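You operate a simulated robot arm through the tools that you are given. There is no shell and no other tool. Be economical: measure what you need, move in short steps, check, and stop when the job is done.

Carry out the task below with a simulated two-armed robot. There is one attempt and no reset: what you move stays moved.

Task
Hold the half with the keys, push the other half home on it and fit the yellow band.
Fine: press the band down till it grips; the other band stays where it lies.
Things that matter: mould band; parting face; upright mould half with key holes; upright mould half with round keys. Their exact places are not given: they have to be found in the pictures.

The check looks at the end state, three seconds after you hand in, the way a careful person would. Anything else that was tipped, shoved, dropped, spilled or broken makes it a failure.

Robot
Two 7-joint arms with fingered hands on one trunk, on a base that drives. Base frame: it is fixed to the floor where the robot stands at the start and does not move with it; the origin is under the middle of the robot, x ahead of it, y to its left, z up; the surface under the hand at the start is at about z = 800. Units: mm, degrees, N and s.
The left shoulder is at the start at [79, 152, 1062], the right one opposite. With the tool pointing down near the work surface each hand reaches from about 460 to 840 mm from the robot's upright axis, wherever it stands, measured 20 degrees to its own side. Places, roughly: parting face [500, 400, 900]. Payload 3.8 kg a hand.
Tool frame (each hand has its own): the origin (TCP) lies between the finger pads and is the grasp point; the fingertips stand 30 mm ahead of it; z points along the fingers, y is the line along which they close. The gripper opens to 104 mm. The gripper's body begins 35 mm behind the TCP. The gripper is a hand of 5 fingers: y runs from the thumb to the fingers, the wrist lies at [-15, -104, -178] in the tool frame.
Orientation is that of the tool frame in the base frame, as [roll, pitch, yaw] about the fixed x, y, z axes, in that order (R = Rz(yaw) Ry(pitch) Rx(roll)). With the fingers straight down and the wrist toward the robot, the tool's x, y and z point along [0, 1, 0], [1, 0, 0] and [0, 0, -1] of the base frame.

Tools
- The arms move only by the tool nudge_tool. It takes "left_plan", "right_plan" or both (then of equal length, played together; a hand with none holds still); each is a list of rows, each an object (a shift or turn left out is 0) with "travel": the shift along the base's x, y, z in mm, a list of three; "dr": the turn, a rotation vector about the base's x, y, z in degrees, a list of three. In form: [{"travel": [dx, dy, dz], "dr": [wx, wy, wz]}, ...]. A call has 1 to 12 rows; each row is the pose to reach, as a shift and turn from the pose commanded when the call began. Each row takes 0.2 s and may step no farther than 50 mm and 8.6 degrees from the row before; otherwise, the whole call is refused. Where a pose cannot be reached the arm comes as near as it can. A force on the tool above 60 N (or 10 N above the force at the start of the call, whichever is more), or a blocked arm, ends the call early, and 0.2 s more pass. In this call time passes only in rows, and 0.2 s behind the last. It gives the time, the measured TCP pose, the force on the tool (base axes), the opening and the grip force at its end, in the units of the frame above (readings bear some noise), with the torque about the TCP (base axes, N m) and any sound that the robot's microphone picked up.
- Cameras (640 x 400 px; columns grow to the right, rows downward): "scene" is now at [198, 42.4, 1229.2]; the picture's right is [0.45, -0.88, -0.11], its down [-0.39, -0.08, -0.92] and it looks along [0.80, 0.46, -0.38] (base axes); focal length 228 px, centre (320, 200). "left" rides on the left gripper at [-80, -78, -141] in its tool frame; the picture's right is [-0.78, -0.30, 0.56], its down [0.54, -0.78, 0.33] and it looks along [0.33, 0.56, 0.76] (tool axes); focal length 247 px, centre (320, 200). "right" rides on the right gripper at [80, -78, -141] in its tool frame; the picture's right is [-0.78, 0.30, -0.56], its down [-0.54, -0.78, 0.33] and it looks along [-0.33, 0.56, 0.76] (tool axes); focal length 247 px, centre (320, 200).
- get_image(camera): a new picture of that camera. It takes no simulated time.
- move_column(by): slides the trunk up (or, below 0, down) by that many mm; the arms and the scene camera ride with it, the base frame stays. It gives what a move gives, with no picture.
- steer(legs): drives the robot by 1 to 6 legs, each [ahead, left, turn to the left] in mm, mm and degrees, along the robot's own axes; the way and the turn of a leg run together, so that a leg with both is an arc; at most 1500 mm and 180 degrees a leg. The arms and the cameras ride along, it lands a little off, and it stops where it bumps. It gives what a move gives.
- curl_fingers(index, middle, ring, little, thumb_bend, thumb_turn, hand): sets how far each is bent, from 0 (flat) to 1 (curled in); at 0.3 the hand is open as for a grip, at 0.7 the pads meet at the TCP. One left out holds its place. A second passes; each finger stops where it meets its share of the squeeze, and holds until it gets a number again. It is the only way to open and close the hand. It gives what a move gives, with no picture; readings hold the bend of each and the force on index, middle, ring, little, thumb and palm. thumb_turn goes from beside the hand (0) to across from the fingers (1), as for a grip.
- aim_head(pan, tilt): turns the head with the scene camera to pan (to the left, within 80 degrees either way) and tilt (down, from -29 to 69), counted from straight ahead of the robot. It gives what a move gives.
- locate(camera, pixels): for up to 12 pixels [column, row] of the newest picture of that camera ("zoom" is the newest enlarged one), the place [x, y, z] in the base frame of the surface seen there, good to about 3 mm. It takes no simulated time.
- close_up(camera, box): a new picture of the part [left, top, right, bottom] of that camera's present view, enlarged. It takes no simulated time.
- close_job(): hands the job in; it is judged then, once.

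Keep the steps short. Do not move on a guess: measure, check each grasp and each placing, and mend mistakes. In all there are 80 turns and 70 pictures (those below and enlarged ones count). Leave the grippers open and the arms clear of the work at the hand-in unless told otherwise, and finish with a single line.

The tools are called by a JSON object that holds its "method" and its "body". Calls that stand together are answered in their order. nudge_tool: Moves the arms, as the interface text tells. Its arguments: {"type":"object","properties":{"left_plan":{"type":"array","items":{"type":"object","properties":{"travel":{"type":"array","items":{"type":"number"}},"dr":{"type":"array","items":{"type":"number"}}}}},"right_plan":{"type":"array","items":{"type":"object","properties":{"travel":{"type":"array","items":{"type":"number"}},"dr":{"type":"array","items":{"type":"number"}}}}}},"required":[]} The other tools are called the same way: move_column (by) slides the trunk up or down; curl_fingers (index, middle, ring, little, thumb_bend, thumb_turn, hand) moves the fingers one by one; steer (legs) drives the base; aim_head (pan, tilt) turns the head that bears the scene camera; get_image (camera) takes a picture; locate (camera, pixels) gives the place of the surface under pixels of a picture; close_up (camera, box) takes an enlarged picture of a part of a camera's view; close_job () hands the job in.

At the start:

```text
time_s: 0.0
left_tcp_pos: [403.9, 449.0, 1161.3]
left_tool_rot: [180.0, 0.0, 90.0]
left_contact_force: [0.0, -0.6, -1.0]
left_moment: [0.0, 0.03, 0.02]
left_finger_gap: 103.6
left_gripper_force: 0.1
left_shape: jaw
left_bend: [0.3, 0.3, 0.3, 0.3, 0.3, 0.98]
left_finger forces: [0.0, 0.0, 0.1, 0.0, 0.1, 0.0]
right_tcp_pos: [496.3, 36.1, 1141.3]
right_tool_rot: [-179.9, -0.1, 90.0]
right_contact_force: [0.0, -0.4, 0.8]
right_moment: [0.0, 0.01, -0.02]
right_finger_gap: 103.5
right_gripper_force: 0.1
right_shape: jaw
right_bend: [0.3, 0.3, 0.3, 0.3, 0.3, 0.98]
right_finger forces: [0.0, 0.1, 0.0, 0.0, 0.0, 0.1]
trunk travel left (down, up): [-150.0, 306.0]
robot x, y, heading: [2.5, 0.3, -0.1]
head pan, tilt: [27.9, 10.3]
```

scene: 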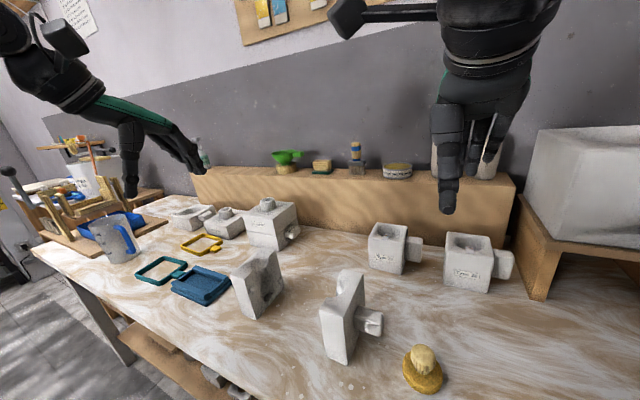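
right: 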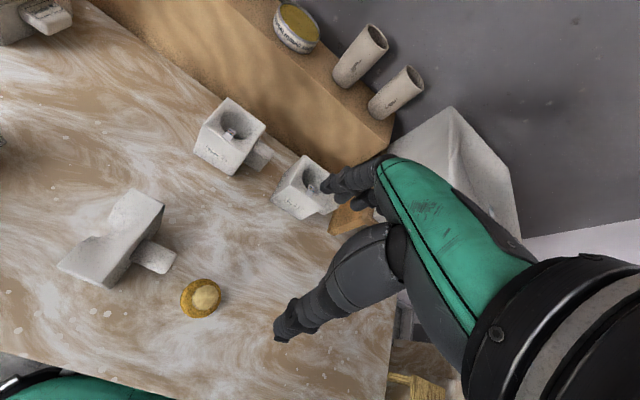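
left: 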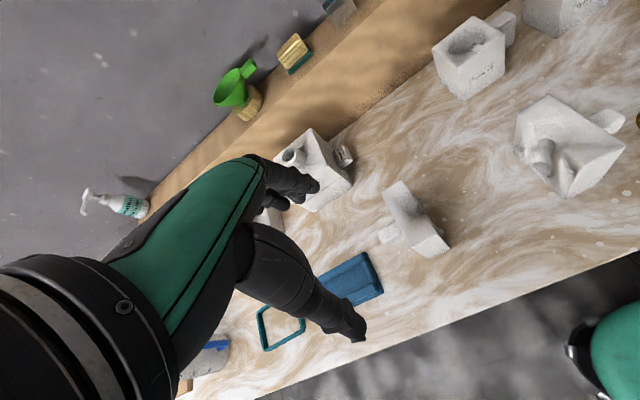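

I see two upright plaster halves near (257,282) and (347,318), plus the yellow band at (200,243) and the teal band at (160,270). First I'll enlarge both areas.

{"method": "close_up", "body": {"camera": "scene", "box": [210, 220, 410, 390]}}

{"method": "close_up", "body": {"camera": "scene", "box": [110, 180, 310, 310]}}

{"method": "close_up", "body": {"camera": "left", "box": [340, 60, 640, 270]}}

```text
2.35 times, centred on (310, 305) of scene
```

zoom: 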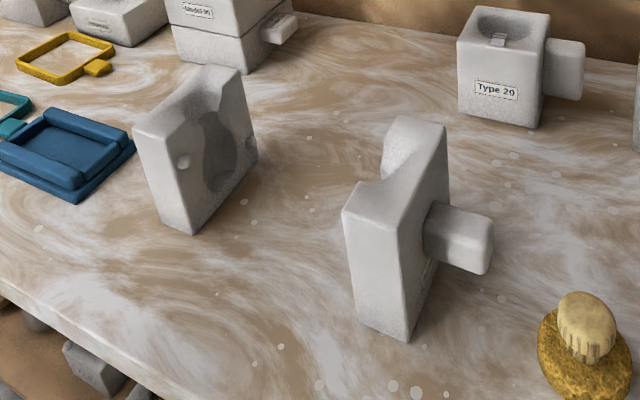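

```text
3.08 times, centred on (210, 245) of scene
```

zoom: 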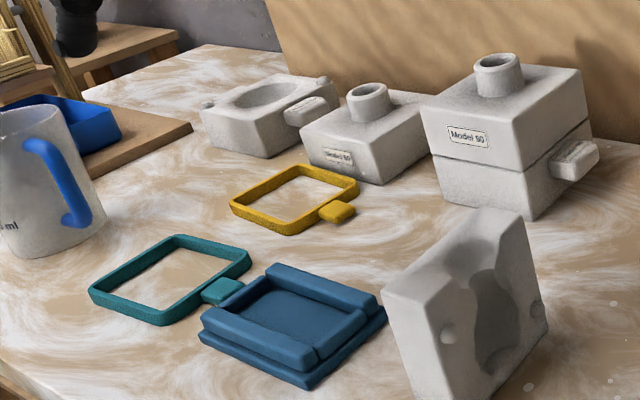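

```text
1.90 times, centred on (490, 165) of left
```

zoom: 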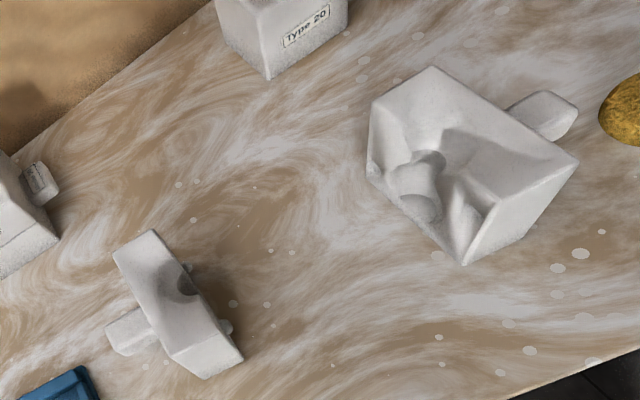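

Locating key corners of both halves and the bands in the scene picture.

{"method": "locate", "body": {"camera": "scene", "pixels": [[234, 279], [272, 251], [256, 315], [281, 285], [323, 311], [361, 275], [356, 361], [330, 355], [351, 313], [388, 316], [387, 333], [244, 295]]}}

{"method": "locate", "body": {"camera": "scene", "pixels": [[181, 249], [200, 235], [221, 240], [204, 253], [214, 248], [186, 267], [300, 300], [209, 287], [240, 290], [397, 345], [422, 354], [280, 230]]}}

{"method": "locate", "body": {"camera": "zoom", "pixels": [[150, 235], [120, 262], [165, 355], [210, 370], [240, 360], [120, 340], [228, 327], [188, 267], [430, 75], [375, 110], [570, 165], [460, 255]]}}

```text
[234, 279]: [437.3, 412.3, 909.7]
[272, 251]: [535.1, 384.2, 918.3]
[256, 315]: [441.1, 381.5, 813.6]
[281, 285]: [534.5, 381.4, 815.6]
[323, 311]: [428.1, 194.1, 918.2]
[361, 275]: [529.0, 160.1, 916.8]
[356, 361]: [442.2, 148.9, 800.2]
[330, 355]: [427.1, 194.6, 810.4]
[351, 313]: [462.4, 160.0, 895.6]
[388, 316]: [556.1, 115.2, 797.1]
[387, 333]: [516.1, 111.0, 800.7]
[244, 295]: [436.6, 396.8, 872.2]
```

```text
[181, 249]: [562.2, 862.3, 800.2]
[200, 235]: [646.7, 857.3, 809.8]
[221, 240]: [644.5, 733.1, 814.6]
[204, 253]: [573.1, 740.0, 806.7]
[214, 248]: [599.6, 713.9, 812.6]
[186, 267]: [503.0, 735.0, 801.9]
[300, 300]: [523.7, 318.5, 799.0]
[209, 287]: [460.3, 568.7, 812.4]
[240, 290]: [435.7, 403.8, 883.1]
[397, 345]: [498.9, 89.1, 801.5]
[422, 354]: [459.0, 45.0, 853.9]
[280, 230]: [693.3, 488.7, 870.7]
```

```text
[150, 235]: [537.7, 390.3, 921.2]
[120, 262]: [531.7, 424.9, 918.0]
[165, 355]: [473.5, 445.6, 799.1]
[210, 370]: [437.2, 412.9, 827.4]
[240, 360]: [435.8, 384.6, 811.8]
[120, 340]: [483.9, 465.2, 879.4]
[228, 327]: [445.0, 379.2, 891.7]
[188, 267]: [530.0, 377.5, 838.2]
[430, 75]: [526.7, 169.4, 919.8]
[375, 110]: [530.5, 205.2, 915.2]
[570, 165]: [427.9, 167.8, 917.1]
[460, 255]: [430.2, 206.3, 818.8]
```

The left half (y≈381–425) seems to carry the bumps. The right half's face is at y≈206 and its lug is behind it. I'll check the keys and holes, the lug shapes and the band more closely.

{"method": "close_up", "body": {"camera": "right", "box": [40, 170, 200, 300]}}

{"method": "aim_head", "body": {"pan": 42, "tilt": 35}}

{"method": "get_image", "body": {"camera": "scene"}}

```text
3.08 times, centred on (120, 235) of right
```

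zoom: 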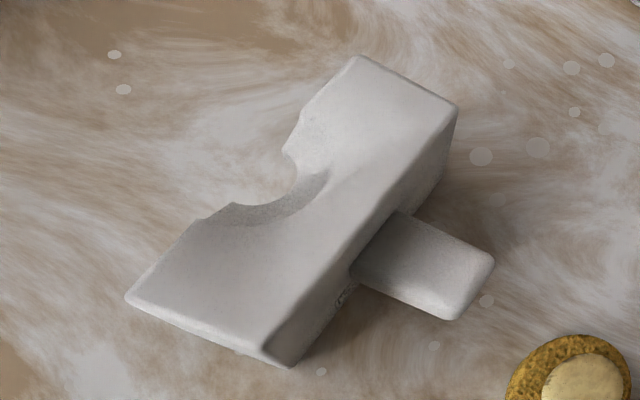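

```text
time_s: 0.9
left_tcp_pos: [403.1, 450.0, 1161.7]
left_tool_rot: [180.0, 0.0, 89.9]
left_contact_force: [-0.4, 0.0, -0.1]
left_moment: [0.01, -0.01, -0.02]
left_finger_gap: 103.7
left_gripper_force: 0.2
left_shape: jaw
left_bend: [0.3, 0.3, 0.3, 0.3, 0.3, 0.98]
left_finger forces: [0.0, 0.0, 0.0, 0.0, 0.0, 0.0]
right_tcp_pos: [495.0, 34.1, 1141.5]
right_tool_rot: [-179.9, 0.1, 90.0]
right_contact_force: [-0.3, -0.6, 0.0]
right_moment: [0.02, 0.04, 0.0]
right_finger_gap: 103.6
right_gripper_force: 0.1
right_shape: jaw
right_bend: [0.3, 0.3, 0.3, 0.3, 0.3, 0.98]
right_finger forces: [0.1, 0.0, 0.0, 0.0, 0.1, 0.0]
trunk travel left (down, up): [-150.0, 306.0]
robot x, y, heading: [-1.9, 0.4, -0.2]
head pan, tilt: [42.0, 35.0]
```

```text
62 pictures are left
```

scene: 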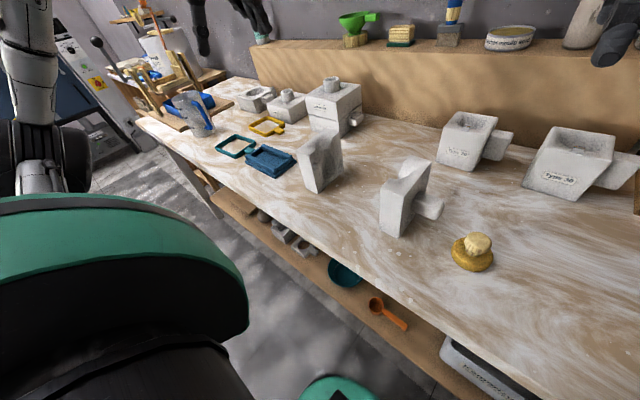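

Measuring the right half's lug and block in the right zoom.

{"method": "locate", "body": {"camera": "zoom", "pixels": [[360, 265], [405, 220], [440, 310], [485, 265], [440, 317], [385, 295], [150, 290], [285, 350], [365, 65], [445, 110], [300, 220], [340, 180]]}}

{"method": "close_up", "body": {"camera": "scene", "box": [290, 110, 460, 250]}}

{"method": "close_up", "body": {"camera": "scene", "box": [200, 75, 380, 200]}}

```text
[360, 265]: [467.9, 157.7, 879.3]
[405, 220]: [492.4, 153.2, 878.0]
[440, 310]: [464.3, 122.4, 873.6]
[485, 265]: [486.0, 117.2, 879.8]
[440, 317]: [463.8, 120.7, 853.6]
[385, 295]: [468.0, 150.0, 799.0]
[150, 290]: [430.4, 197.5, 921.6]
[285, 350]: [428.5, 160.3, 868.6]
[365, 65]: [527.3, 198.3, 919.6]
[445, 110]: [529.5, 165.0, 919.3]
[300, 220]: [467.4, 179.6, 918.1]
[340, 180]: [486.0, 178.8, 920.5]
```

```text
2.86 times, centred on (375, 180) of scene
```

zoom: 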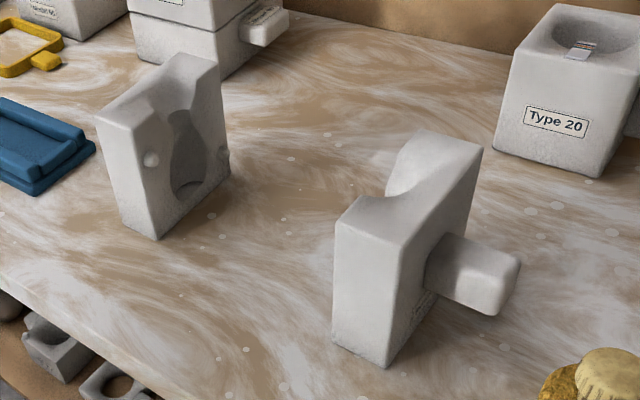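

```text
3.20 times, centred on (290, 138) of scene
```

zoom: 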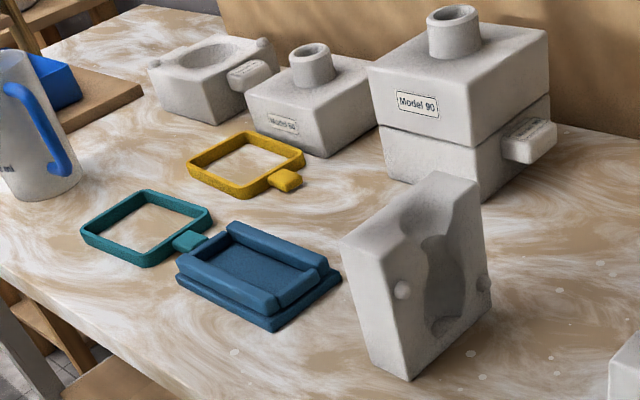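

The left half clearly has the round bumps (keys). Now I'll measure the yellow band from the present zoom.

{"method": "locate", "body": {"camera": "zoom", "pixels": [[192, 166], [247, 134], [301, 158], [246, 192], [274, 182], [297, 182], [284, 172], [290, 189], [244, 187], [292, 156], [246, 141], [200, 166]]}}

{"method": "close_up", "body": {"camera": "scene", "box": [210, 105, 310, 170]}}

{"method": "locate", "body": {"camera": "scene", "pixels": [[428, 214], [437, 218], [441, 204], [418, 208], [260, 265], [300, 200], [332, 130], [344, 180]]}}

```text
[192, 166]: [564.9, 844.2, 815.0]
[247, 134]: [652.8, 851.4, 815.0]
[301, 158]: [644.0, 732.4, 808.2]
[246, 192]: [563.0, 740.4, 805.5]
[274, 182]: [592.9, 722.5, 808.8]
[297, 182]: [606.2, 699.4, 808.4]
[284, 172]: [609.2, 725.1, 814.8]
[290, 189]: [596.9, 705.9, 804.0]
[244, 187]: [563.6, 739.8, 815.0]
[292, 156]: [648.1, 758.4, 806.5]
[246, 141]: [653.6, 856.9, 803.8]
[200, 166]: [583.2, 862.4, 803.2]
```

```text
6.15 times, centred on (260, 138) of scene
```

zoom: 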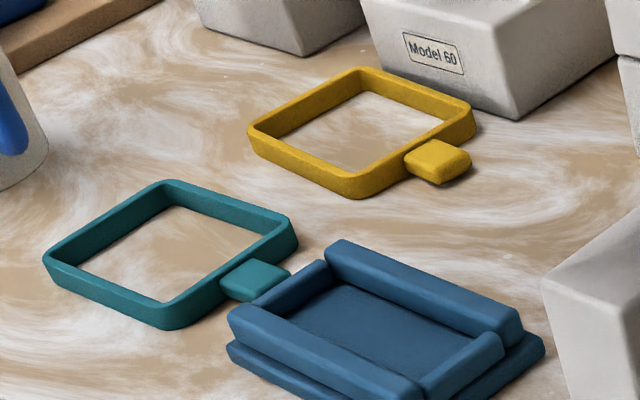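

```text
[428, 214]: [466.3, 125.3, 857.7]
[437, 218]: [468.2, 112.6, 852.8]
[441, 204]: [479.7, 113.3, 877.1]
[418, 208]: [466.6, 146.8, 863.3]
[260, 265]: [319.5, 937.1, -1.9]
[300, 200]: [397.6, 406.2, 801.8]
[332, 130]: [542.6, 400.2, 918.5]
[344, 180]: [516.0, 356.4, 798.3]
```

Precise band dimensions from this larger zoom, along with the mould thickness.

{"method": "locate", "body": {"camera": "zoom", "pixels": [[252, 130], [360, 72], [471, 106], [352, 178], [262, 133], [360, 79], [455, 110], [354, 172], [408, 155], [465, 160], [437, 143], [440, 175]]}}

{"method": "close_up", "body": {"camera": "scene", "box": [290, 120, 350, 200]}}

```text
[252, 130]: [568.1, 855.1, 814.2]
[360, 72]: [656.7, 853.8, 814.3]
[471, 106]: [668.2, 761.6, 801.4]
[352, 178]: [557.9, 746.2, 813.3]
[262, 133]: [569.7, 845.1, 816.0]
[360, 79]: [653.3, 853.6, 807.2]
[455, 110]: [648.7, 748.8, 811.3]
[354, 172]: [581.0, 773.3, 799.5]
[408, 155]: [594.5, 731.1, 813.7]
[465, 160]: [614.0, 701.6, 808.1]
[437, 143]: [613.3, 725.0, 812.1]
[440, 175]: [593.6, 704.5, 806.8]
```

```text
5.00 times, centred on (320, 160) of scene
```

zoom: 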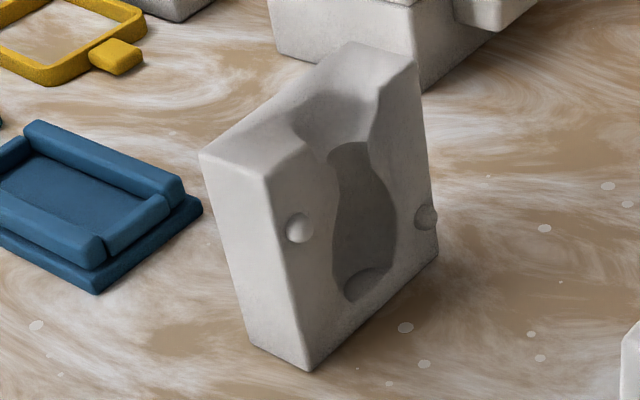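

Both lugs stick out along y, about 28 mm wide and at z≈848–878. I plan to take each lug with a hand pointing sideways. I'll drive 120 mm left first so the left arm has room.

{"method": "steer", "body": {"legs": [[0, 120, 0]]}}

{"method": "nudge_tool", "body": {"left_plan": [{"travel": [10, 0, -15], "dr": [-8, 0, 0]}, {"travel": [20, 0, -30], "dr": [-16, 0, 0]}, {"travel": [30, 0, -45], "dr": [-24, 0, 0]}, {"travel": [40, 0, -60], "dr": [-32, 0, 0]}, {"travel": [50, 0, -80], "dr": [-40, 0, 0]}, {"travel": [60, 0, -100], "dr": [-48, 0, 0]}, {"travel": [70, 0, -120], "dr": [-56, 0, 0]}, {"travel": [78, 0, -140], "dr": [-64, 0, 0]}, {"travel": [83, 0, -150], "dr": [-70, 0, 0]}], "right_plan": [{"travel": [0, -15, -15], "dr": [8, 0, 0]}, {"travel": [0, -30, -30], "dr": [16, 0, 0]}, {"travel": [0, -45, -45], "dr": [24, 0, 0]}, {"travel": [0, -60, -60], "dr": [32, 0, 0]}, {"travel": [0, -75, -80], "dr": [40, 0, 0]}, {"travel": [0, -90, -100], "dr": [48, 0, 0]}, {"travel": [0, -105, -120], "dr": [56, 0, 0]}, {"travel": [0, -115, -130], "dr": [64, 0, 0]}, {"travel": [0, -120, -140], "dr": [70, 0, 0]}]}}

{"method": "get_image", "body": {"camera": "scene"}}

{"method": "get_image", "body": {"camera": "left"}}

{"method": "get_image", "body": {"camera": "right"}}

```text
time_s: 2.1
left_tcp_pos: [402.9, 571.2, 1161.2]
left_tool_rot: [180.0, 0.0, 89.9]
left_contact_force: [0.2, 0.5, 0.3]
left_moment: [-0.02, -0.01, -0.03]
left_finger_gap: 103.8
left_gripper_force: 0.1
left_shape: jaw
left_bend: [0.3, 0.3, 0.3, 0.3, 0.3, 0.98]
left_finger forces: [0.1, 0.0, 0.0, 0.0, 0.1, 0.0]
right_tcp_pos: [496.7, 155.5, 1142.0]
right_tool_rot: [180.0, 0.0, 89.9]
right_contact_force: [0.8, 0.0, 0.6]
right_moment: [-0.01, 0.03, 0.02]
right_finger_gap: 103.6
right_gripper_force: 0.1
right_shape: jaw
right_bend: [0.3, 0.3, 0.3, 0.3, 0.3, 0.98]
right_finger forces: [0.0, 0.0, 0.1, 0.1, 0.0, 0.0]
trunk travel left (down, up): [-150.0, 306.0]
robot x, y, heading: [1.7, 120.3, -0.4]
head pan, tilt: [42.0, 35.0]
```

```text
time_s: 4.1
left_tcp_pos: [487.5, 571.0, 1010.9]
left_tool_rot: [179.4, 70.1, 89.4]
left_contact_force: [-0.6, -0.3, 0.4]
left_moment: [0.01, 0.01, 0.03]
left_finger_gap: 103.7
left_gripper_force: 0.0
left_shape: jaw
left_bend: [0.3, 0.3, 0.3, 0.3, 0.3, 0.98]
left_finger forces: [0.1, 0.1, 0.1, 0.0, 0.0, 0.0]
right_tcp_pos: [495.7, 36.3, 999.3]
right_tool_rot: [-179.7, -70.1, 89.7]
right_contact_force: [0.6, 0.3, 0.5]
right_moment: [-0.02, 0.0, 0.02]
right_finger_gap: 103.6
right_gripper_force: 0.2
right_shape: jaw
right_bend: [0.3, 0.3, 0.3, 0.3, 0.3, 0.98]
right_finger forces: [0.0, 0.0, 0.1, 0.0, 0.0, 0.1]
trunk travel left (down, up): [-150.0, 306.0]
robot x, y, heading: [2.4, 120.3, -0.1]
head pan, tilt: [42.0, 35.0]
```

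```text
57 pictures are left
```

scene: 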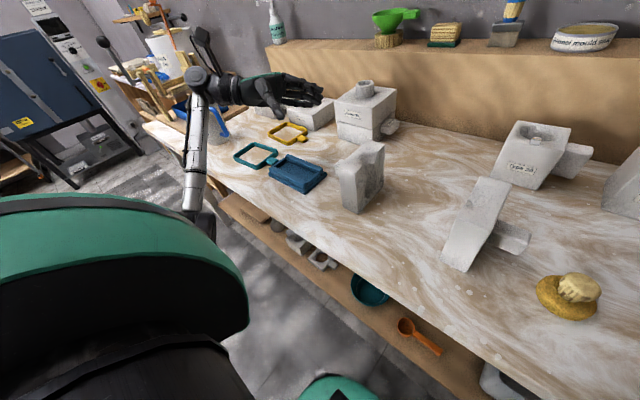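

```text
56 pictures are left
```

left: 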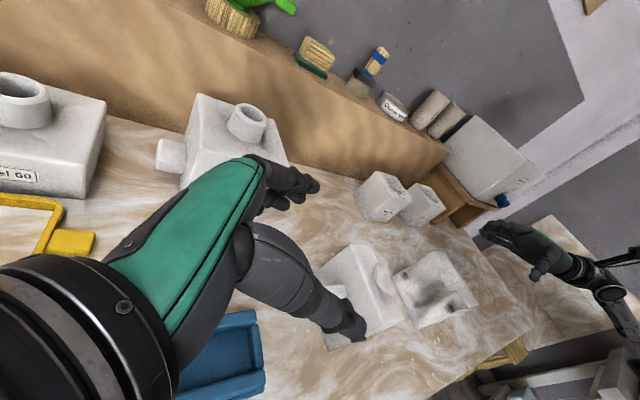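

```text
55 pictures are left
```

right: 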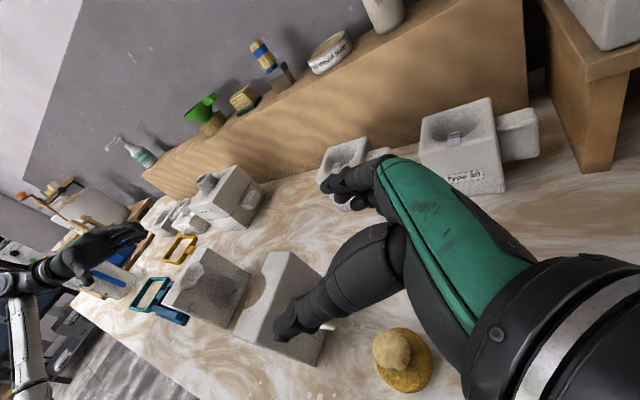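

Both poses are reachable. Before descending, I'll check where the blue tray lies and where the left half's lug is.

{"method": "locate", "body": {"camera": "scene", "pixels": [[325, 173], [296, 191], [270, 172], [290, 157], [322, 172], [296, 184], [378, 147], [345, 175], [357, 165], [342, 200]]}}

{"method": "close_up", "body": {"camera": "scene", "box": [260, 130, 400, 220]}}

```text
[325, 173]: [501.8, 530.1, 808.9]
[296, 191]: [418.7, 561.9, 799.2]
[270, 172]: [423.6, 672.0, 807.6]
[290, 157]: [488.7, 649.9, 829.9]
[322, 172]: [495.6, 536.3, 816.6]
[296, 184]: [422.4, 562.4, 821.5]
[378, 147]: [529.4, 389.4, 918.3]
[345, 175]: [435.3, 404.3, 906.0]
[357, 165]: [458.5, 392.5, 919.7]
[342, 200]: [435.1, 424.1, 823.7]
```

```text
4.44 times, centred on (330, 175) of scene
```

zoom: 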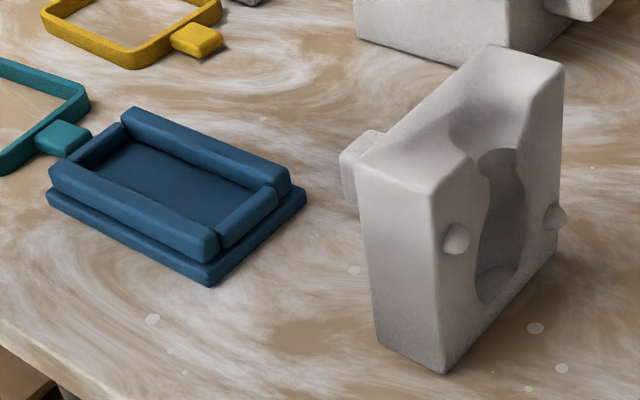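

The tray leaves room for the left hand. The yellow-knobbed object by the right half may be in the way of the right hand, so I'll measure it.

{"method": "close_up", "body": {"camera": "scene", "box": [430, 170, 610, 330]}}

{"method": "locate", "body": {"camera": "scene", "pixels": [[578, 276], [597, 287], [562, 285], [579, 298], [540, 288], [565, 316], [598, 305], [530, 240], [505, 226], [514, 250]]}}

```text
2.50 times, centred on (520, 250) of scene
```

zoom: 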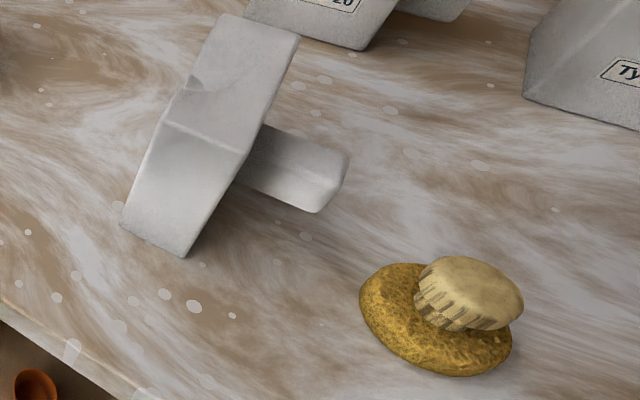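

```text
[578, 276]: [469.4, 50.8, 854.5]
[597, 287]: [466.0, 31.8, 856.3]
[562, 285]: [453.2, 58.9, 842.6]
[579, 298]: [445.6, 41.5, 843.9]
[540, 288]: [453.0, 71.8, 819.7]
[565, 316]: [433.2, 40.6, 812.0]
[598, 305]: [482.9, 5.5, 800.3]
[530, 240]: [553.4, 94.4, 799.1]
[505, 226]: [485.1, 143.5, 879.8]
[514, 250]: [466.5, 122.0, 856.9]
```

The knob tops out at z≈856 and sits at y 30–60. The right hand will therefore come in only 30° tilted, with fingers mostly down, to clear it. The left hand goes in to the lug at (486, 466, 868), and the right hand re-tilts while still high.

{"method": "nudge_tool", "body": {"left_plan": [{"travel": [0, -25, -35]}, {"travel": [-1, -50, -70]}, {"travel": [-1, -65, -92]}, {"travel": [-1, -76, -106]}, {"travel": [-1, -86, -122]}, {"travel": [-1, -94, -132]}], "right_plan": [{"travel": [-4, 6, 0], "dr": [-8, 0, 0]}, {"travel": [-8, 12, -10], "dr": [-16, 0, 0]}, {"travel": [-11, 18, -20], "dr": [-24, 0, 0]}, {"travel": [-14, 24, -30], "dr": [-32, 0, 0]}, {"travel": [-17, 30, -40], "dr": [-40, 0, 0]}, {"travel": [-17, 40, -60], "dr": [-40, 0, 0]}]}}

{"method": "get_image", "body": {"camera": "scene"}}

{"method": "get_image", "body": {"camera": "left"}}

{"method": "get_image", "body": {"camera": "right"}}

```text
time_s: 5.5
left_tcp_pos: [486.3, 476.1, 877.9]
left_tool_rot: [179.2, 69.9, 89.2]
left_contact_force: [-0.3, -0.2, 0.1]
left_moment: [-0.02, -0.01, 0.0]
left_finger_gap: 103.6
left_gripper_force: 0.0
left_shape: jaw
left_bend: [0.3, 0.3, 0.3, 0.3, 0.3, 0.98]
left_finger forces: [0.0, 0.0, 0.0, 0.0, 0.0, 0.0]
right_tcp_pos: [478.8, 75.5, 941.3]
right_tool_rot: [-179.9, -29.9, 89.9]
right_contact_force: [0.8, 0.1, -0.2]
right_moment: [-0.02, 0.0, 0.0]
right_finger_gap: 103.7
right_gripper_force: 0.1
right_shape: jaw
right_bend: [0.3, 0.3, 0.3, 0.3, 0.3, 0.98]
right_finger forces: [0.0, 0.0, 0.0, 0.1, 0.0, 0.1]
trunk travel left (down, up): [-150.0, 306.0]
robot x, y, heading: [2.3, 122.5, 0.0]
head pan, tilt: [42.0, 35.0]
```

```text
52 pictures are left
```

scene: 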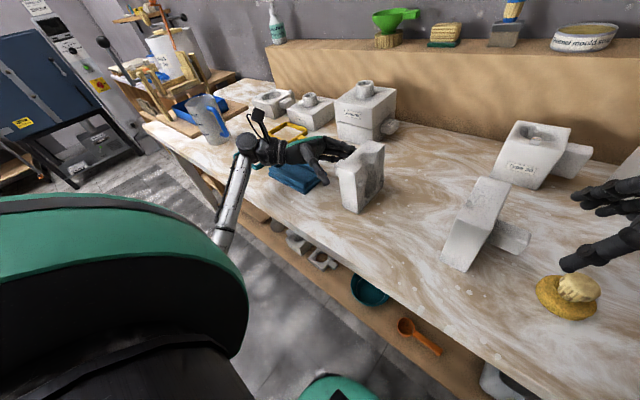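

```text
51 pictures are left
```

left: 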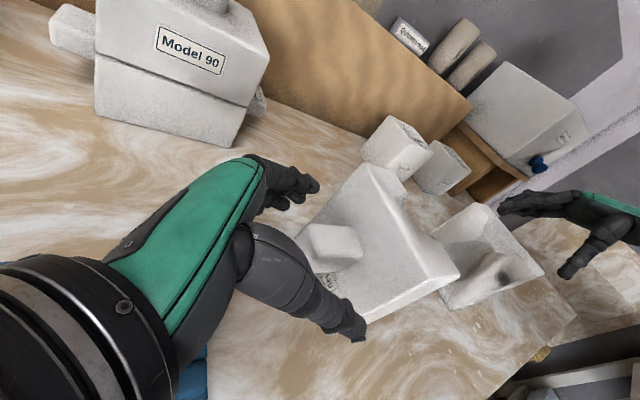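

```text
50 pictures are left
```

right: 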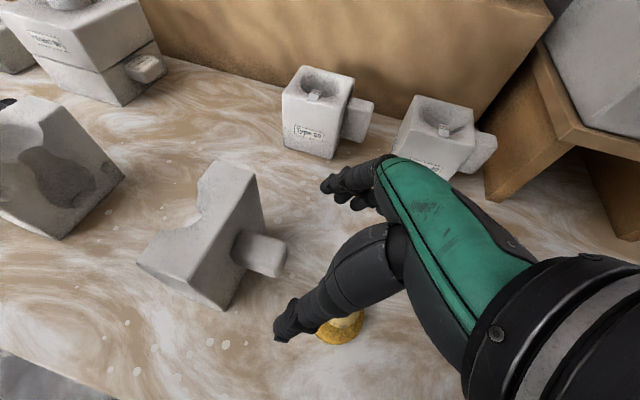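

The left hand now straddles its lug, seen at (332,247) in the left picture. I'll measure that lug exactly.

{"method": "locate", "body": {"camera": "left", "pixels": [[306, 229], [352, 232], [357, 256], [320, 264], [330, 245], [312, 270], [375, 172], [450, 272], [360, 315]]}}

{"method": "close_up", "body": {"camera": "left", "box": [240, 150, 400, 350]}}

```text
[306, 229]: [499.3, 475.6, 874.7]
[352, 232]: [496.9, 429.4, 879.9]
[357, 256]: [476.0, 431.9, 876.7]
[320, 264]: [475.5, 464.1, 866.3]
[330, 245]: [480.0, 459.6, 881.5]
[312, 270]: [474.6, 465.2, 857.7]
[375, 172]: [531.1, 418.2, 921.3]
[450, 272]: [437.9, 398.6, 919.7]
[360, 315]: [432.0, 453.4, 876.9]
```

```text
2.00 times, centred on (320, 250) of left
```

zoom: 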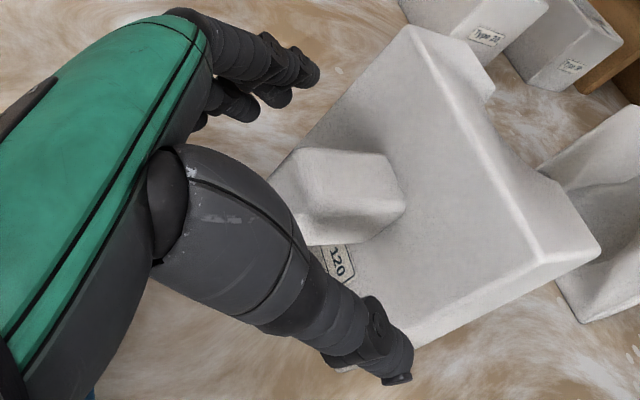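

The lug spans x 473–500, y 427–473, z≈850–880. I'll move the left hand in 10 mm more and close it around the lug.

{"method": "nudge_tool", "body": {"left_plan": [{"travel": [0.5, -6, -6]}, {"travel": [0.5, -11, -11]}]}}

{"method": "curl_fingers", "body": {"hand": "left", "index": 0.5, "middle": 0.5, "ring": 0.5, "little": 0.5, "thumb_bend": 0.5}}

{"method": "close_up", "body": {"camera": "left", "box": [240, 150, 400, 350]}}

```text
time_s: 6.1
left_tcp_pos: [487.2, 464.7, 868.0]
left_tool_rot: [179.9, 70.0, 89.7]
left_contact_force: [0.3, 0.1, 0.9]
left_moment: [0.01, -0.01, 0.0]
left_finger_gap: 103.7
left_gripper_force: 0.0
left_shape: jaw
left_bend: [0.3, 0.3, 0.3, 0.3, 0.3, 0.98]
left_finger forces: [0.0, 0.0, 0.0, 0.0, 0.0, 0.0]
right_tcp_pos: [479.1, 76.3, 942.5]
right_tool_rot: [-179.9, -30.0, 89.8]
right_contact_force: [-0.3, -1.0, 0.7]
right_moment: [-0.02, 0.03, 0.0]
right_finger_gap: 103.7
right_gripper_force: 0.1
right_shape: jaw
right_bend: [0.3, 0.3, 0.3, 0.3, 0.3, 0.98]
right_finger forces: [0.1, 0.0, 0.0, 0.0, 0.0, 0.0]
trunk travel left (down, up): [-150.0, 306.0]
robot x, y, heading: [5.1, 122.2, -0.4]
head pan, tilt: [42.0, 35.0]
```

```text
time_s: 7.1
left_tcp_pos: [486.9, 465.8, 868.3]
left_tool_rot: [179.6, 70.0, 89.7]
left_contact_force: [-0.8, -0.3, -0.4]
left_moment: [-0.04, -0.02, -0.03]
left_finger_gap: 52.9
left_gripper_force: 0.1
left_shape: fingers
left_bend: [0.5, 0.5, 0.5, 0.5, 0.5, 0.98]
left_finger forces: [0.0, 0.0, 0.0, 0.0, 0.0, 0.0]
right_tcp_pos: [478.2, 76.2, 943.2]
right_tool_rot: [-179.9, -29.9, 89.9]
right_contact_force: [0.2, -0.4, 0.1]
right_moment: [0.0, 0.03, -0.02]
right_finger_gap: 103.9
right_gripper_force: 0.0
right_shape: jaw
right_bend: [0.3, 0.3, 0.3, 0.3, 0.3, 0.98]
right_finger forces: [0.1, 0.0, 0.1, 0.0, 0.0, 0.1]
trunk travel left (down, up): [-150.0, 306.0]
robot x, y, heading: [3.5, 123.6, -0.0]
head pan, tilt: [42.0, 35.0]
```

```text
2.00 times, centred on (320, 250) of left
```

zoom: 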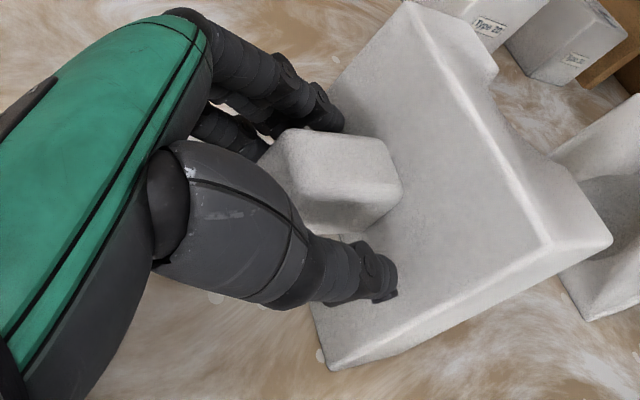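

The gap is 53 mm and the lug is centred with nothing touching. Closing to grip.

{"method": "curl_fingers", "body": {"hand": "left", "index": 0.7, "middle": 0.7, "ring": 0.7, "little": 0.7, "thumb_bend": 0.7}}

{"method": "close_up", "body": {"camera": "left", "box": [240, 150, 400, 350]}}

{"method": "nudge_tool", "body": {"right_plan": [{"travel": [0, 8, -20]}, {"travel": [0, 16, -40]}, {"travel": [0, 22, -58]}]}}

{"method": "get_image", "body": {"camera": "right"}}

```text
time_s: 8.1
left_tcp_pos: [487.3, 464.9, 867.3]
left_tool_rot: [179.6, 70.0, 89.6]
left_contact_force: [1.6, 1.7, 0.4]
left_moment: [0.02, -0.09, 0.06]
left_finger_gap: 25.4
left_gripper_force: 10.8
left_shape: fingers
left_bend: [0.62, 0.64, 0.7, 0.7, 0.6, 0.97]
left_finger forces: [5.4, 6.0, 0.1, 0.0, 9.6, 0.1]
right_tcp_pos: [478.9, 75.2, 942.7]
right_tool_rot: [-179.9, -30.0, 89.9]
right_contact_force: [0.4, 0.2, -0.7]
right_moment: [0.02, -0.01, 0.03]
right_finger_gap: 103.7
right_gripper_force: 0.1
right_shape: jaw
right_bend: [0.3, 0.3, 0.3, 0.3, 0.3, 0.98]
right_finger forces: [0.0, 0.0, 0.1, 0.1, 0.0, 0.0]
trunk travel left (down, up): [-150.0, 306.0]
robot x, y, heading: [3.5, 119.9, -0.2]
head pan, tilt: [42.0, 35.0]
```

```text
2.00 times, centred on (320, 250) of left
```

zoom: 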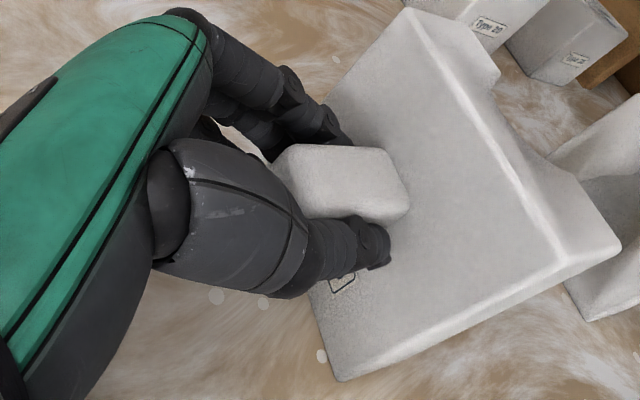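

```text
time_s: 8.9
left_tcp_pos: [487.0, 464.3, 868.1]
left_tool_rot: [179.5, 70.0, 89.6]
left_contact_force: [0.9, -0.6, -0.7]
left_moment: [0.05, -0.1, 0.04]
left_finger_gap: 25.3
left_gripper_force: 10.1
left_shape: fingers
left_bend: [0.62, 0.64, 0.7, 0.7, 0.6, 0.97]
left_finger forces: [5.3, 5.9, 0.0, 0.0, 10.1, 0.0]
right_tcp_pos: [479.1, 97.4, 883.5]
right_tool_rot: [-179.9, -30.0, 89.8]
right_contact_force: [0.4, -0.1, -0.3]
right_moment: [-0.01, 0.0, 0.01]
right_finger_gap: 103.7
right_gripper_force: 0.0
right_shape: jaw
right_bend: [0.3, 0.3, 0.3, 0.3, 0.3, 0.98]
right_finger forces: [0.0, 0.0, 0.0, 0.0, 0.0, 0.1]
trunk travel left (down, up): [-150.0, 306.0]
robot x, y, heading: [0.8, 121.4, 0.0]
head pan, tilt: [42.0, 35.0]
```

```text
46 pictures are left
```

right: 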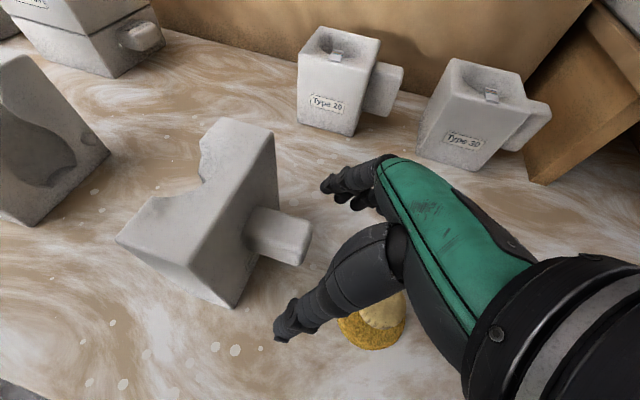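

The left grip is good: index, middle and thumb loaded, gap 25 mm. The right hand still needs to go lower and further in. I'll move it partway and check clearance to the knob.

{"method": "nudge_tool", "body": {"right_plan": [{"travel": [0, 7, -5]}, {"travel": [0, 12, -12]}]}}

{"method": "close_up", "body": {"camera": "scene", "box": [430, 150, 640, 330]}}

{"method": "close_up", "body": {"camera": "right", "box": [200, 140, 440, 360]}}

```text
time_s: 9.5
left_tcp_pos: [487.5, 464.1, 868.0]
left_tool_rot: [179.5, 70.0, 89.6]
left_contact_force: [1.6, 1.0, -0.2]
left_moment: [0.03, -0.12, 0.03]
left_finger_gap: 25.5
left_gripper_force: 11.1
left_shape: fingers
left_bend: [0.62, 0.64, 0.7, 0.7, 0.6, 0.97]
left_finger forces: [5.3, 5.8, 0.1, 0.0, 10.1, 0.0]
right_tcp_pos: [479.9, 109.3, 870.6]
right_tool_rot: [-179.9, -30.0, 89.8]
right_contact_force: [0.3, 0.5, -0.4]
right_moment: [-0.02, 0.0, -0.04]
right_finger_gap: 103.7
right_gripper_force: 0.1
right_shape: jaw
right_bend: [0.3, 0.3, 0.3, 0.3, 0.3, 0.98]
right_finger forces: [0.0, 0.1, 0.2, 0.0, 0.0, 0.1]
trunk travel left (down, up): [-150.0, 306.0]
robot x, y, heading: [2.9, 124.1, -0.0]
head pan, tilt: [42.0, 35.0]
```

```text
2.22 times, centred on (535, 240) of scene
```

zoom: 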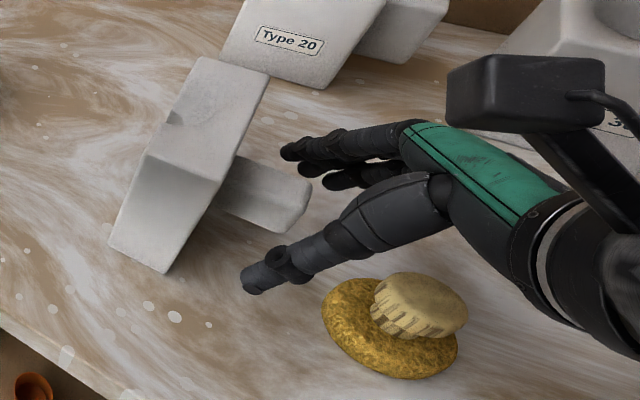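

```text
1.82 times, centred on (320, 250) of right
```

zoom: 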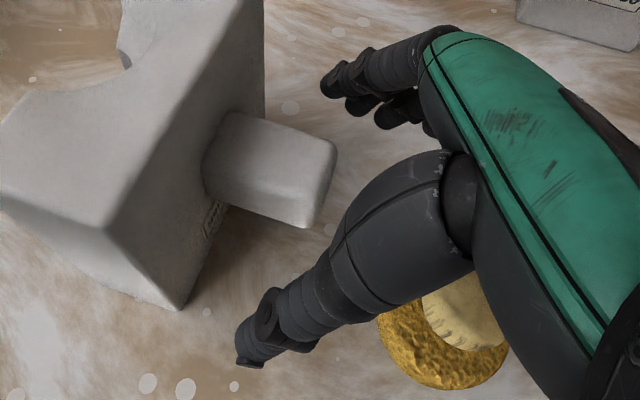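

There's clearance over the knob. I'll curl the right hand halfway to see where the pads land.

{"method": "nudge_tool", "body": {"right_plan": [{"travel": [-1, 1, -7]}]}}

{"method": "curl_fingers", "body": {"hand": "right", "index": 0.5, "middle": 0.5, "ring": 0.4, "little": 0.4, "thumb_bend": 0.5}}

{"method": "close_up", "body": {"camera": "right", "box": [200, 140, 440, 360]}}

```text
time_s: 9.9
left_tcp_pos: [486.8, 464.1, 868.0]
left_tool_rot: [179.7, 70.0, 89.7]
left_contact_force: [0.9, 0.1, 0.4]
left_moment: [0.05, -0.11, 0.05]
left_finger_gap: 25.3
left_gripper_force: 10.7
left_shape: fingers
left_bend: [0.62, 0.64, 0.7, 0.7, 0.6, 0.97]
left_finger forces: [5.2, 5.9, 0.0, 0.1, 10.0, 0.0]
right_tcp_pos: [478.9, 111.6, 864.5]
right_tool_rot: [-179.9, -30.1, 90.1]
right_contact_force: [-0.5, -0.2, -1.0]
right_moment: [0.01, -0.02, 0.01]
right_finger_gap: 103.6
right_gripper_force: 0.0
right_shape: jaw
right_bend: [0.3, 0.3, 0.3, 0.3, 0.3, 0.98]
right_finger forces: [0.1, 0.1, 0.0, 0.0, 0.0, 0.0]
trunk travel left (down, up): [-150.0, 306.0]
robot x, y, heading: [-1.4, 124.1, 0.0]
head pan, tilt: [42.0, 35.0]
```

```text
time_s: 10.9
left_tcp_pos: [487.8, 464.7, 867.5]
left_tool_rot: [179.8, 70.0, 89.8]
left_contact_force: [0.3, -0.2, -0.5]
left_moment: [0.07, -0.1, 0.01]
left_finger_gap: 25.5
left_gripper_force: 10.5
left_shape: fingers
left_bend: [0.62, 0.64, 0.7, 0.7, 0.6, 0.97]
left_finger forces: [5.2, 5.7, 0.0, 0.0, 10.1, 0.1]
right_tcp_pos: [479.1, 112.0, 864.8]
right_tool_rot: [-179.8, -30.0, 89.8]
right_contact_force: [0.5, -0.1, -0.4]
right_moment: [0.01, 0.02, -0.04]
right_finger_gap: 52.6
right_gripper_force: 0.1
right_shape: fingers
right_bend: [0.5, 0.5, 0.4, 0.4, 0.5, 0.98]
right_finger forces: [0.0, 0.0, 0.0, 0.0, 0.0, 0.1]
trunk travel left (down, up): [-150.0, 306.0]
robot x, y, heading: [0.1, 119.8, 0.0]
head pan, tilt: [42.0, 35.0]
```

```text
1.82 times, centred on (320, 250) of right
```

zoom: 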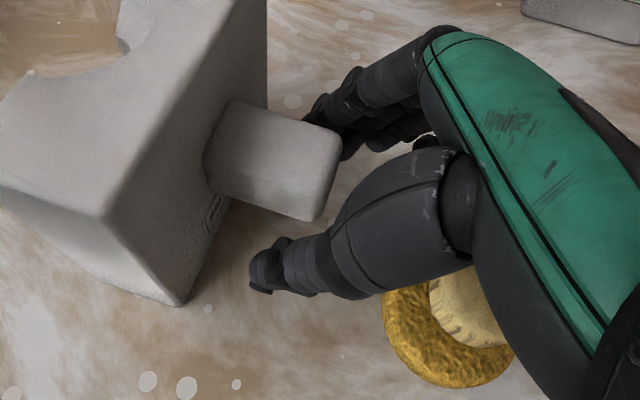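

The lug lies between thumb and index, but the hand could go about 8 mm deeper. I'll move in while watching force, then close.

{"method": "nudge_tool", "body": {"right_plan": [{"travel": [-1, 4, 0]}, {"travel": [-1, 8, -1]}]}}

{"method": "curl_fingers", "body": {"hand": "right", "index": 0.7, "middle": 0.7, "ring": 0.7, "little": 0.6, "thumb_bend": 0.7}}

{"method": "close_up", "body": {"camera": "right", "box": [200, 140, 440, 360]}}

```text
time_s: 11.5
left_tcp_pos: [486.5, 464.1, 866.8]
left_tool_rot: [179.7, 69.9, 89.6]
left_contact_force: [0.9, -0.4, 0.5]
left_moment: [0.0, -0.08, 0.09]
left_finger_gap: 25.5
left_gripper_force: 10.6
left_shape: fingers
left_bend: [0.62, 0.64, 0.7, 0.7, 0.6, 0.97]
left_finger forces: [5.1, 5.8, 0.0, 0.0, 10.1, 0.0]
right_tcp_pos: [477.4, 119.9, 860.9]
right_tool_rot: [-179.9, -30.0, 89.8]
right_contact_force: [-1.1, 0.0, -0.1]
right_moment: [0.0, -0.03, 0.01]
right_finger_gap: 52.6
right_gripper_force: 0.0
right_shape: fingers
right_bend: [0.5, 0.5, 0.4, 0.4, 0.5, 0.98]
right_finger forces: [0.1, 0.1, 0.0, 0.0, 0.0, 0.0]
trunk travel left (down, up): [-150.0, 306.0]
robot x, y, heading: [-1.8, 119.0, 0.2]
head pan, tilt: [42.0, 35.0]
```

```text
time_s: 12.5
left_tcp_pos: [487.2, 465.1, 867.7]
left_tool_rot: [-180.0, 70.0, 89.9]
left_contact_force: [0.5, 0.3, 0.2]
left_moment: [0.03, -0.06, 0.07]
left_finger_gap: 25.2
left_gripper_force: 10.6
left_shape: fingers
left_bend: [0.62, 0.64, 0.7, 0.7, 0.6, 0.97]
left_finger forces: [5.3, 5.8, 0.0, 0.1, 10.3, 0.1]
right_tcp_pos: [478.4, 119.3, 861.6]
right_tool_rot: [-179.8, -30.0, 89.8]
right_contact_force: [-0.7, 0.2, 0.4]
right_moment: [-0.05, 0.02, -0.01]
right_finger_gap: 23.9
right_gripper_force: 7.9
right_shape: fingers
right_bend: [0.61, 0.69, 0.7, 0.6, 0.63, 0.97]
right_finger forces: [6.9, 1.3, 0.1, 0.0, 7.6, 0.0]
trunk travel left (down, up): [-150.0, 306.0]
robot x, y, heading: [0.2, 121.0, -0.2]
head pan, tilt: [42.0, 35.0]
```

```text
1.82 times, centred on (320, 250) of right
```

zoom: 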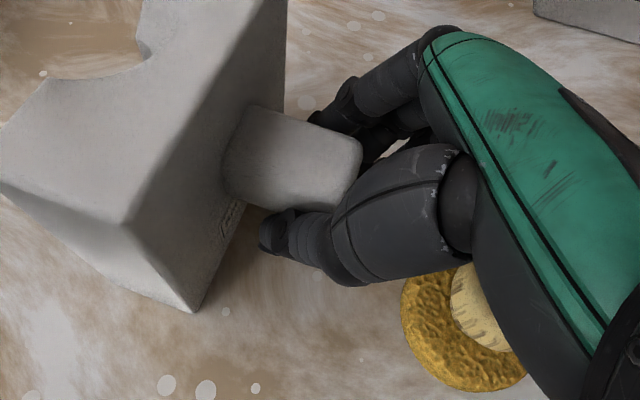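

The right grip is index, a little middle, and thumb. I'll squeeze a bit more, then try a short 12 mm slide towards the other half.

{"method": "curl_fingers", "body": {"hand": "right", "index": 0.85, "middle": 0.85, "thumb_bend": 0.85}}

{"method": "nudge_tool", "body": {"right_plan": [{"travel": [0, 4, 0]}, {"travel": [0, 8, 0]}, {"travel": [0, 12, 0]}]}}

{"method": "close_up", "body": {"camera": "scene", "box": [420, 150, 630, 330]}}

```text
time_s: 13.5
left_tcp_pos: [488.6, 465.5, 867.3]
left_tool_rot: [179.9, 70.0, 89.9]
left_contact_force: [0.8, 0.4, -0.1]
left_moment: [-0.02, -0.11, 0.04]
left_finger_gap: 25.5
left_gripper_force: 11.0
left_shape: fingers
left_bend: [0.62, 0.64, 0.7, 0.7, 0.6, 0.97]
left_finger forces: [5.1, 5.8, 0.1, 0.0, 10.2, 0.0]
right_tcp_pos: [477.9, 119.3, 862.8]
right_tool_rot: [-179.8, -29.9, 89.9]
right_contact_force: [-1.3, 1.0, -3.1]
right_moment: [-0.03, 0.08, 0.05]
right_finger_gap: 0.2
right_gripper_force: 6.2
right_shape: fingers
right_bend: [0.82, 0.85, 0.7, 0.6, 0.79, 0.97]
right_finger forces: [7.1, 0.0, 0.1, 0.0, 5.6, 0.0]
trunk travel left (down, up): [-150.0, 306.0]
robot x, y, heading: [-0.2, 119.1, -0.1]
head pan, tilt: [42.0, 35.0]
```

```text
time_s: 14.3
left_tcp_pos: [486.6, 464.4, 867.3]
left_tool_rot: [179.8, 70.0, 89.7]
left_contact_force: [0.6, 0.6, -0.4]
left_moment: [0.03, -0.09, 0.06]
left_finger_gap: 25.4
left_gripper_force: 10.7
left_shape: fingers
left_bend: [0.62, 0.64, 0.7, 0.7, 0.6, 0.97]
left_finger forces: [5.2, 5.9, 0.0, 0.0, 10.1, 0.0]
right_tcp_pos: [477.4, 130.7, 863.1]
right_tool_rot: [-179.9, -30.0, 89.9]
right_contact_force: [-0.1, 0.0, -0.3]
right_moment: [-0.01, 0.0, -0.01]
right_finger_gap: 0.0
right_gripper_force: 0.1
right_shape: fingers
right_bend: [0.82, 0.85, 0.7, 0.6, 0.79, 0.97]
right_finger forces: [0.4, 0.1, 0.1, 0.1, 0.0, 0.0]
trunk travel left (down, up): [-150.0, 306.0]
robot x, y, heading: [-3.1, 121.4, -0.3]
head pan, tilt: [42.0, 35.0]
```

```text
2.22 times, centred on (525, 240) of scene
```

zoom: 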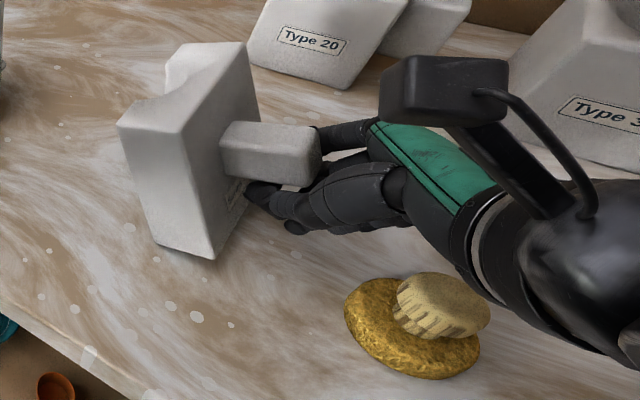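

The over-squeeze slipped off: gap 0, fingers closed under the lug. I'll measure where the half is now.

{"method": "locate", "body": {"camera": "zoom", "pixels": [[122, 124], [182, 128], [240, 48], [172, 55], [160, 240], [214, 253], [225, 145], [250, 125], [310, 138], [305, 180], [275, 150], [262, 190]]}}

{"method": "get_image", "body": {"camera": "right"}}

```text
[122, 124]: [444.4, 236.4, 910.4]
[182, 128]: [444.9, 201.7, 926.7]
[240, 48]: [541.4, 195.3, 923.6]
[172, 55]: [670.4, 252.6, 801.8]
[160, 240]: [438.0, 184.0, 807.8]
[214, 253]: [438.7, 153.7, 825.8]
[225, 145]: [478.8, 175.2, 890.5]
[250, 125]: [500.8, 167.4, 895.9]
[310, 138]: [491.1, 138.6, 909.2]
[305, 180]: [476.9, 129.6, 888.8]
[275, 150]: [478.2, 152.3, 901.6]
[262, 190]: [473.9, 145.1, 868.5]
```

```text
40 pictures are left
```

right: 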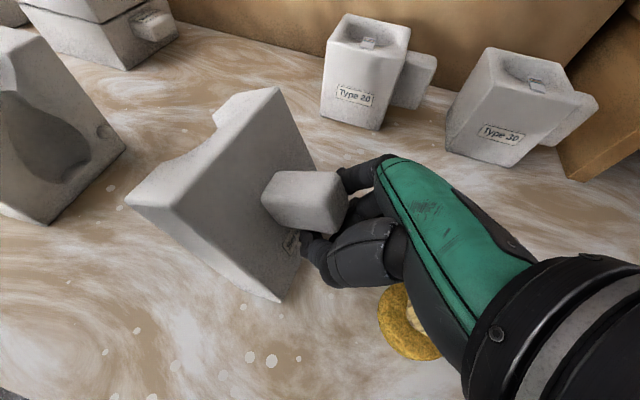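

The half is leaning forward about 25° with the curled fingers under its lug. I'll lower and ease back the hand gently so it settles upright, then look.

{"method": "nudge_tool", "body": {"right_plan": [{"travel": [0, -3, -3]}, {"travel": [0, -6, -6]}, {"travel": [0, -8, -9]}, {"travel": [0, -9, -12]}]}}

{"method": "close_up", "body": {"camera": "scene", "box": [420, 150, 630, 330]}}

```text
time_s: 15.3
left_tcp_pos: [487.0, 465.1, 867.5]
left_tool_rot: [179.6, 70.1, 89.6]
left_contact_force: [0.7, 1.0, 1.5]
left_moment: [0.03, -0.08, 0.09]
left_finger_gap: 25.4
left_gripper_force: 10.7
left_shape: fingers
left_bend: [0.62, 0.64, 0.7, 0.7, 0.6, 0.97]
left_finger forces: [5.4, 5.9, 0.1, 0.0, 10.1, 0.1]
right_tcp_pos: [477.8, 121.7, 850.2]
right_tool_rot: [-179.9, -30.0, 90.0]
right_contact_force: [-0.5, -1.7, 0.0]
right_moment: [0.0, 0.01, -0.03]
right_finger_gap: 0.0
right_gripper_force: 0.6
right_shape: fingers
right_bend: [0.82, 0.85, 0.7, 0.6, 0.79, 0.97]
right_finger forces: [0.1, 0.8, 0.0, 0.0, 0.4, 0.0]
trunk travel left (down, up): [-150.0, 306.0]
robot x, y, heading: [0.5, 119.1, -0.2]
head pan, tilt: [42.0, 35.0]
```

```text
2.22 times, centred on (525, 240) of scene
```

zoom: 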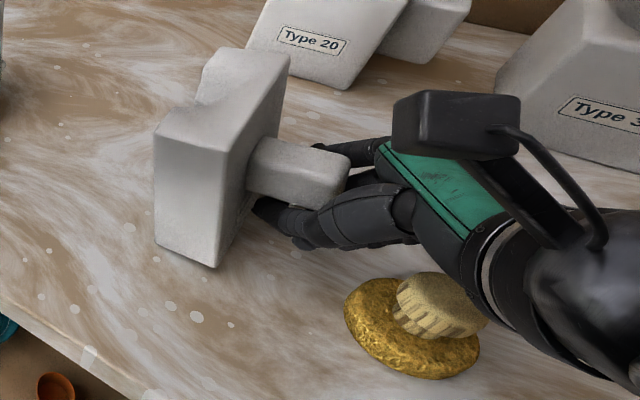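

It is settling back. Checking the tilt that is left.

{"method": "locate", "body": {"camera": "zoom", "pixels": [[158, 133], [218, 150], [285, 62], [160, 240], [214, 265], [260, 150], [340, 160], [322, 200], [180, 252], [265, 210], [205, 110], [440, 290]]}}

```text
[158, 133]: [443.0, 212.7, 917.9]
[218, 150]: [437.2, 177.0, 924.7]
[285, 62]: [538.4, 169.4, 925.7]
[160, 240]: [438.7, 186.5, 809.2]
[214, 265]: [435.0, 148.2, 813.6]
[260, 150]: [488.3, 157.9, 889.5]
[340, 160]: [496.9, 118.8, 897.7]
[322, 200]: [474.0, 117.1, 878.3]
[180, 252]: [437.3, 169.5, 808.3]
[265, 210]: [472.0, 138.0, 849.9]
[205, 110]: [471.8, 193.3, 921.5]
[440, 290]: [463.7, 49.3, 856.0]
```

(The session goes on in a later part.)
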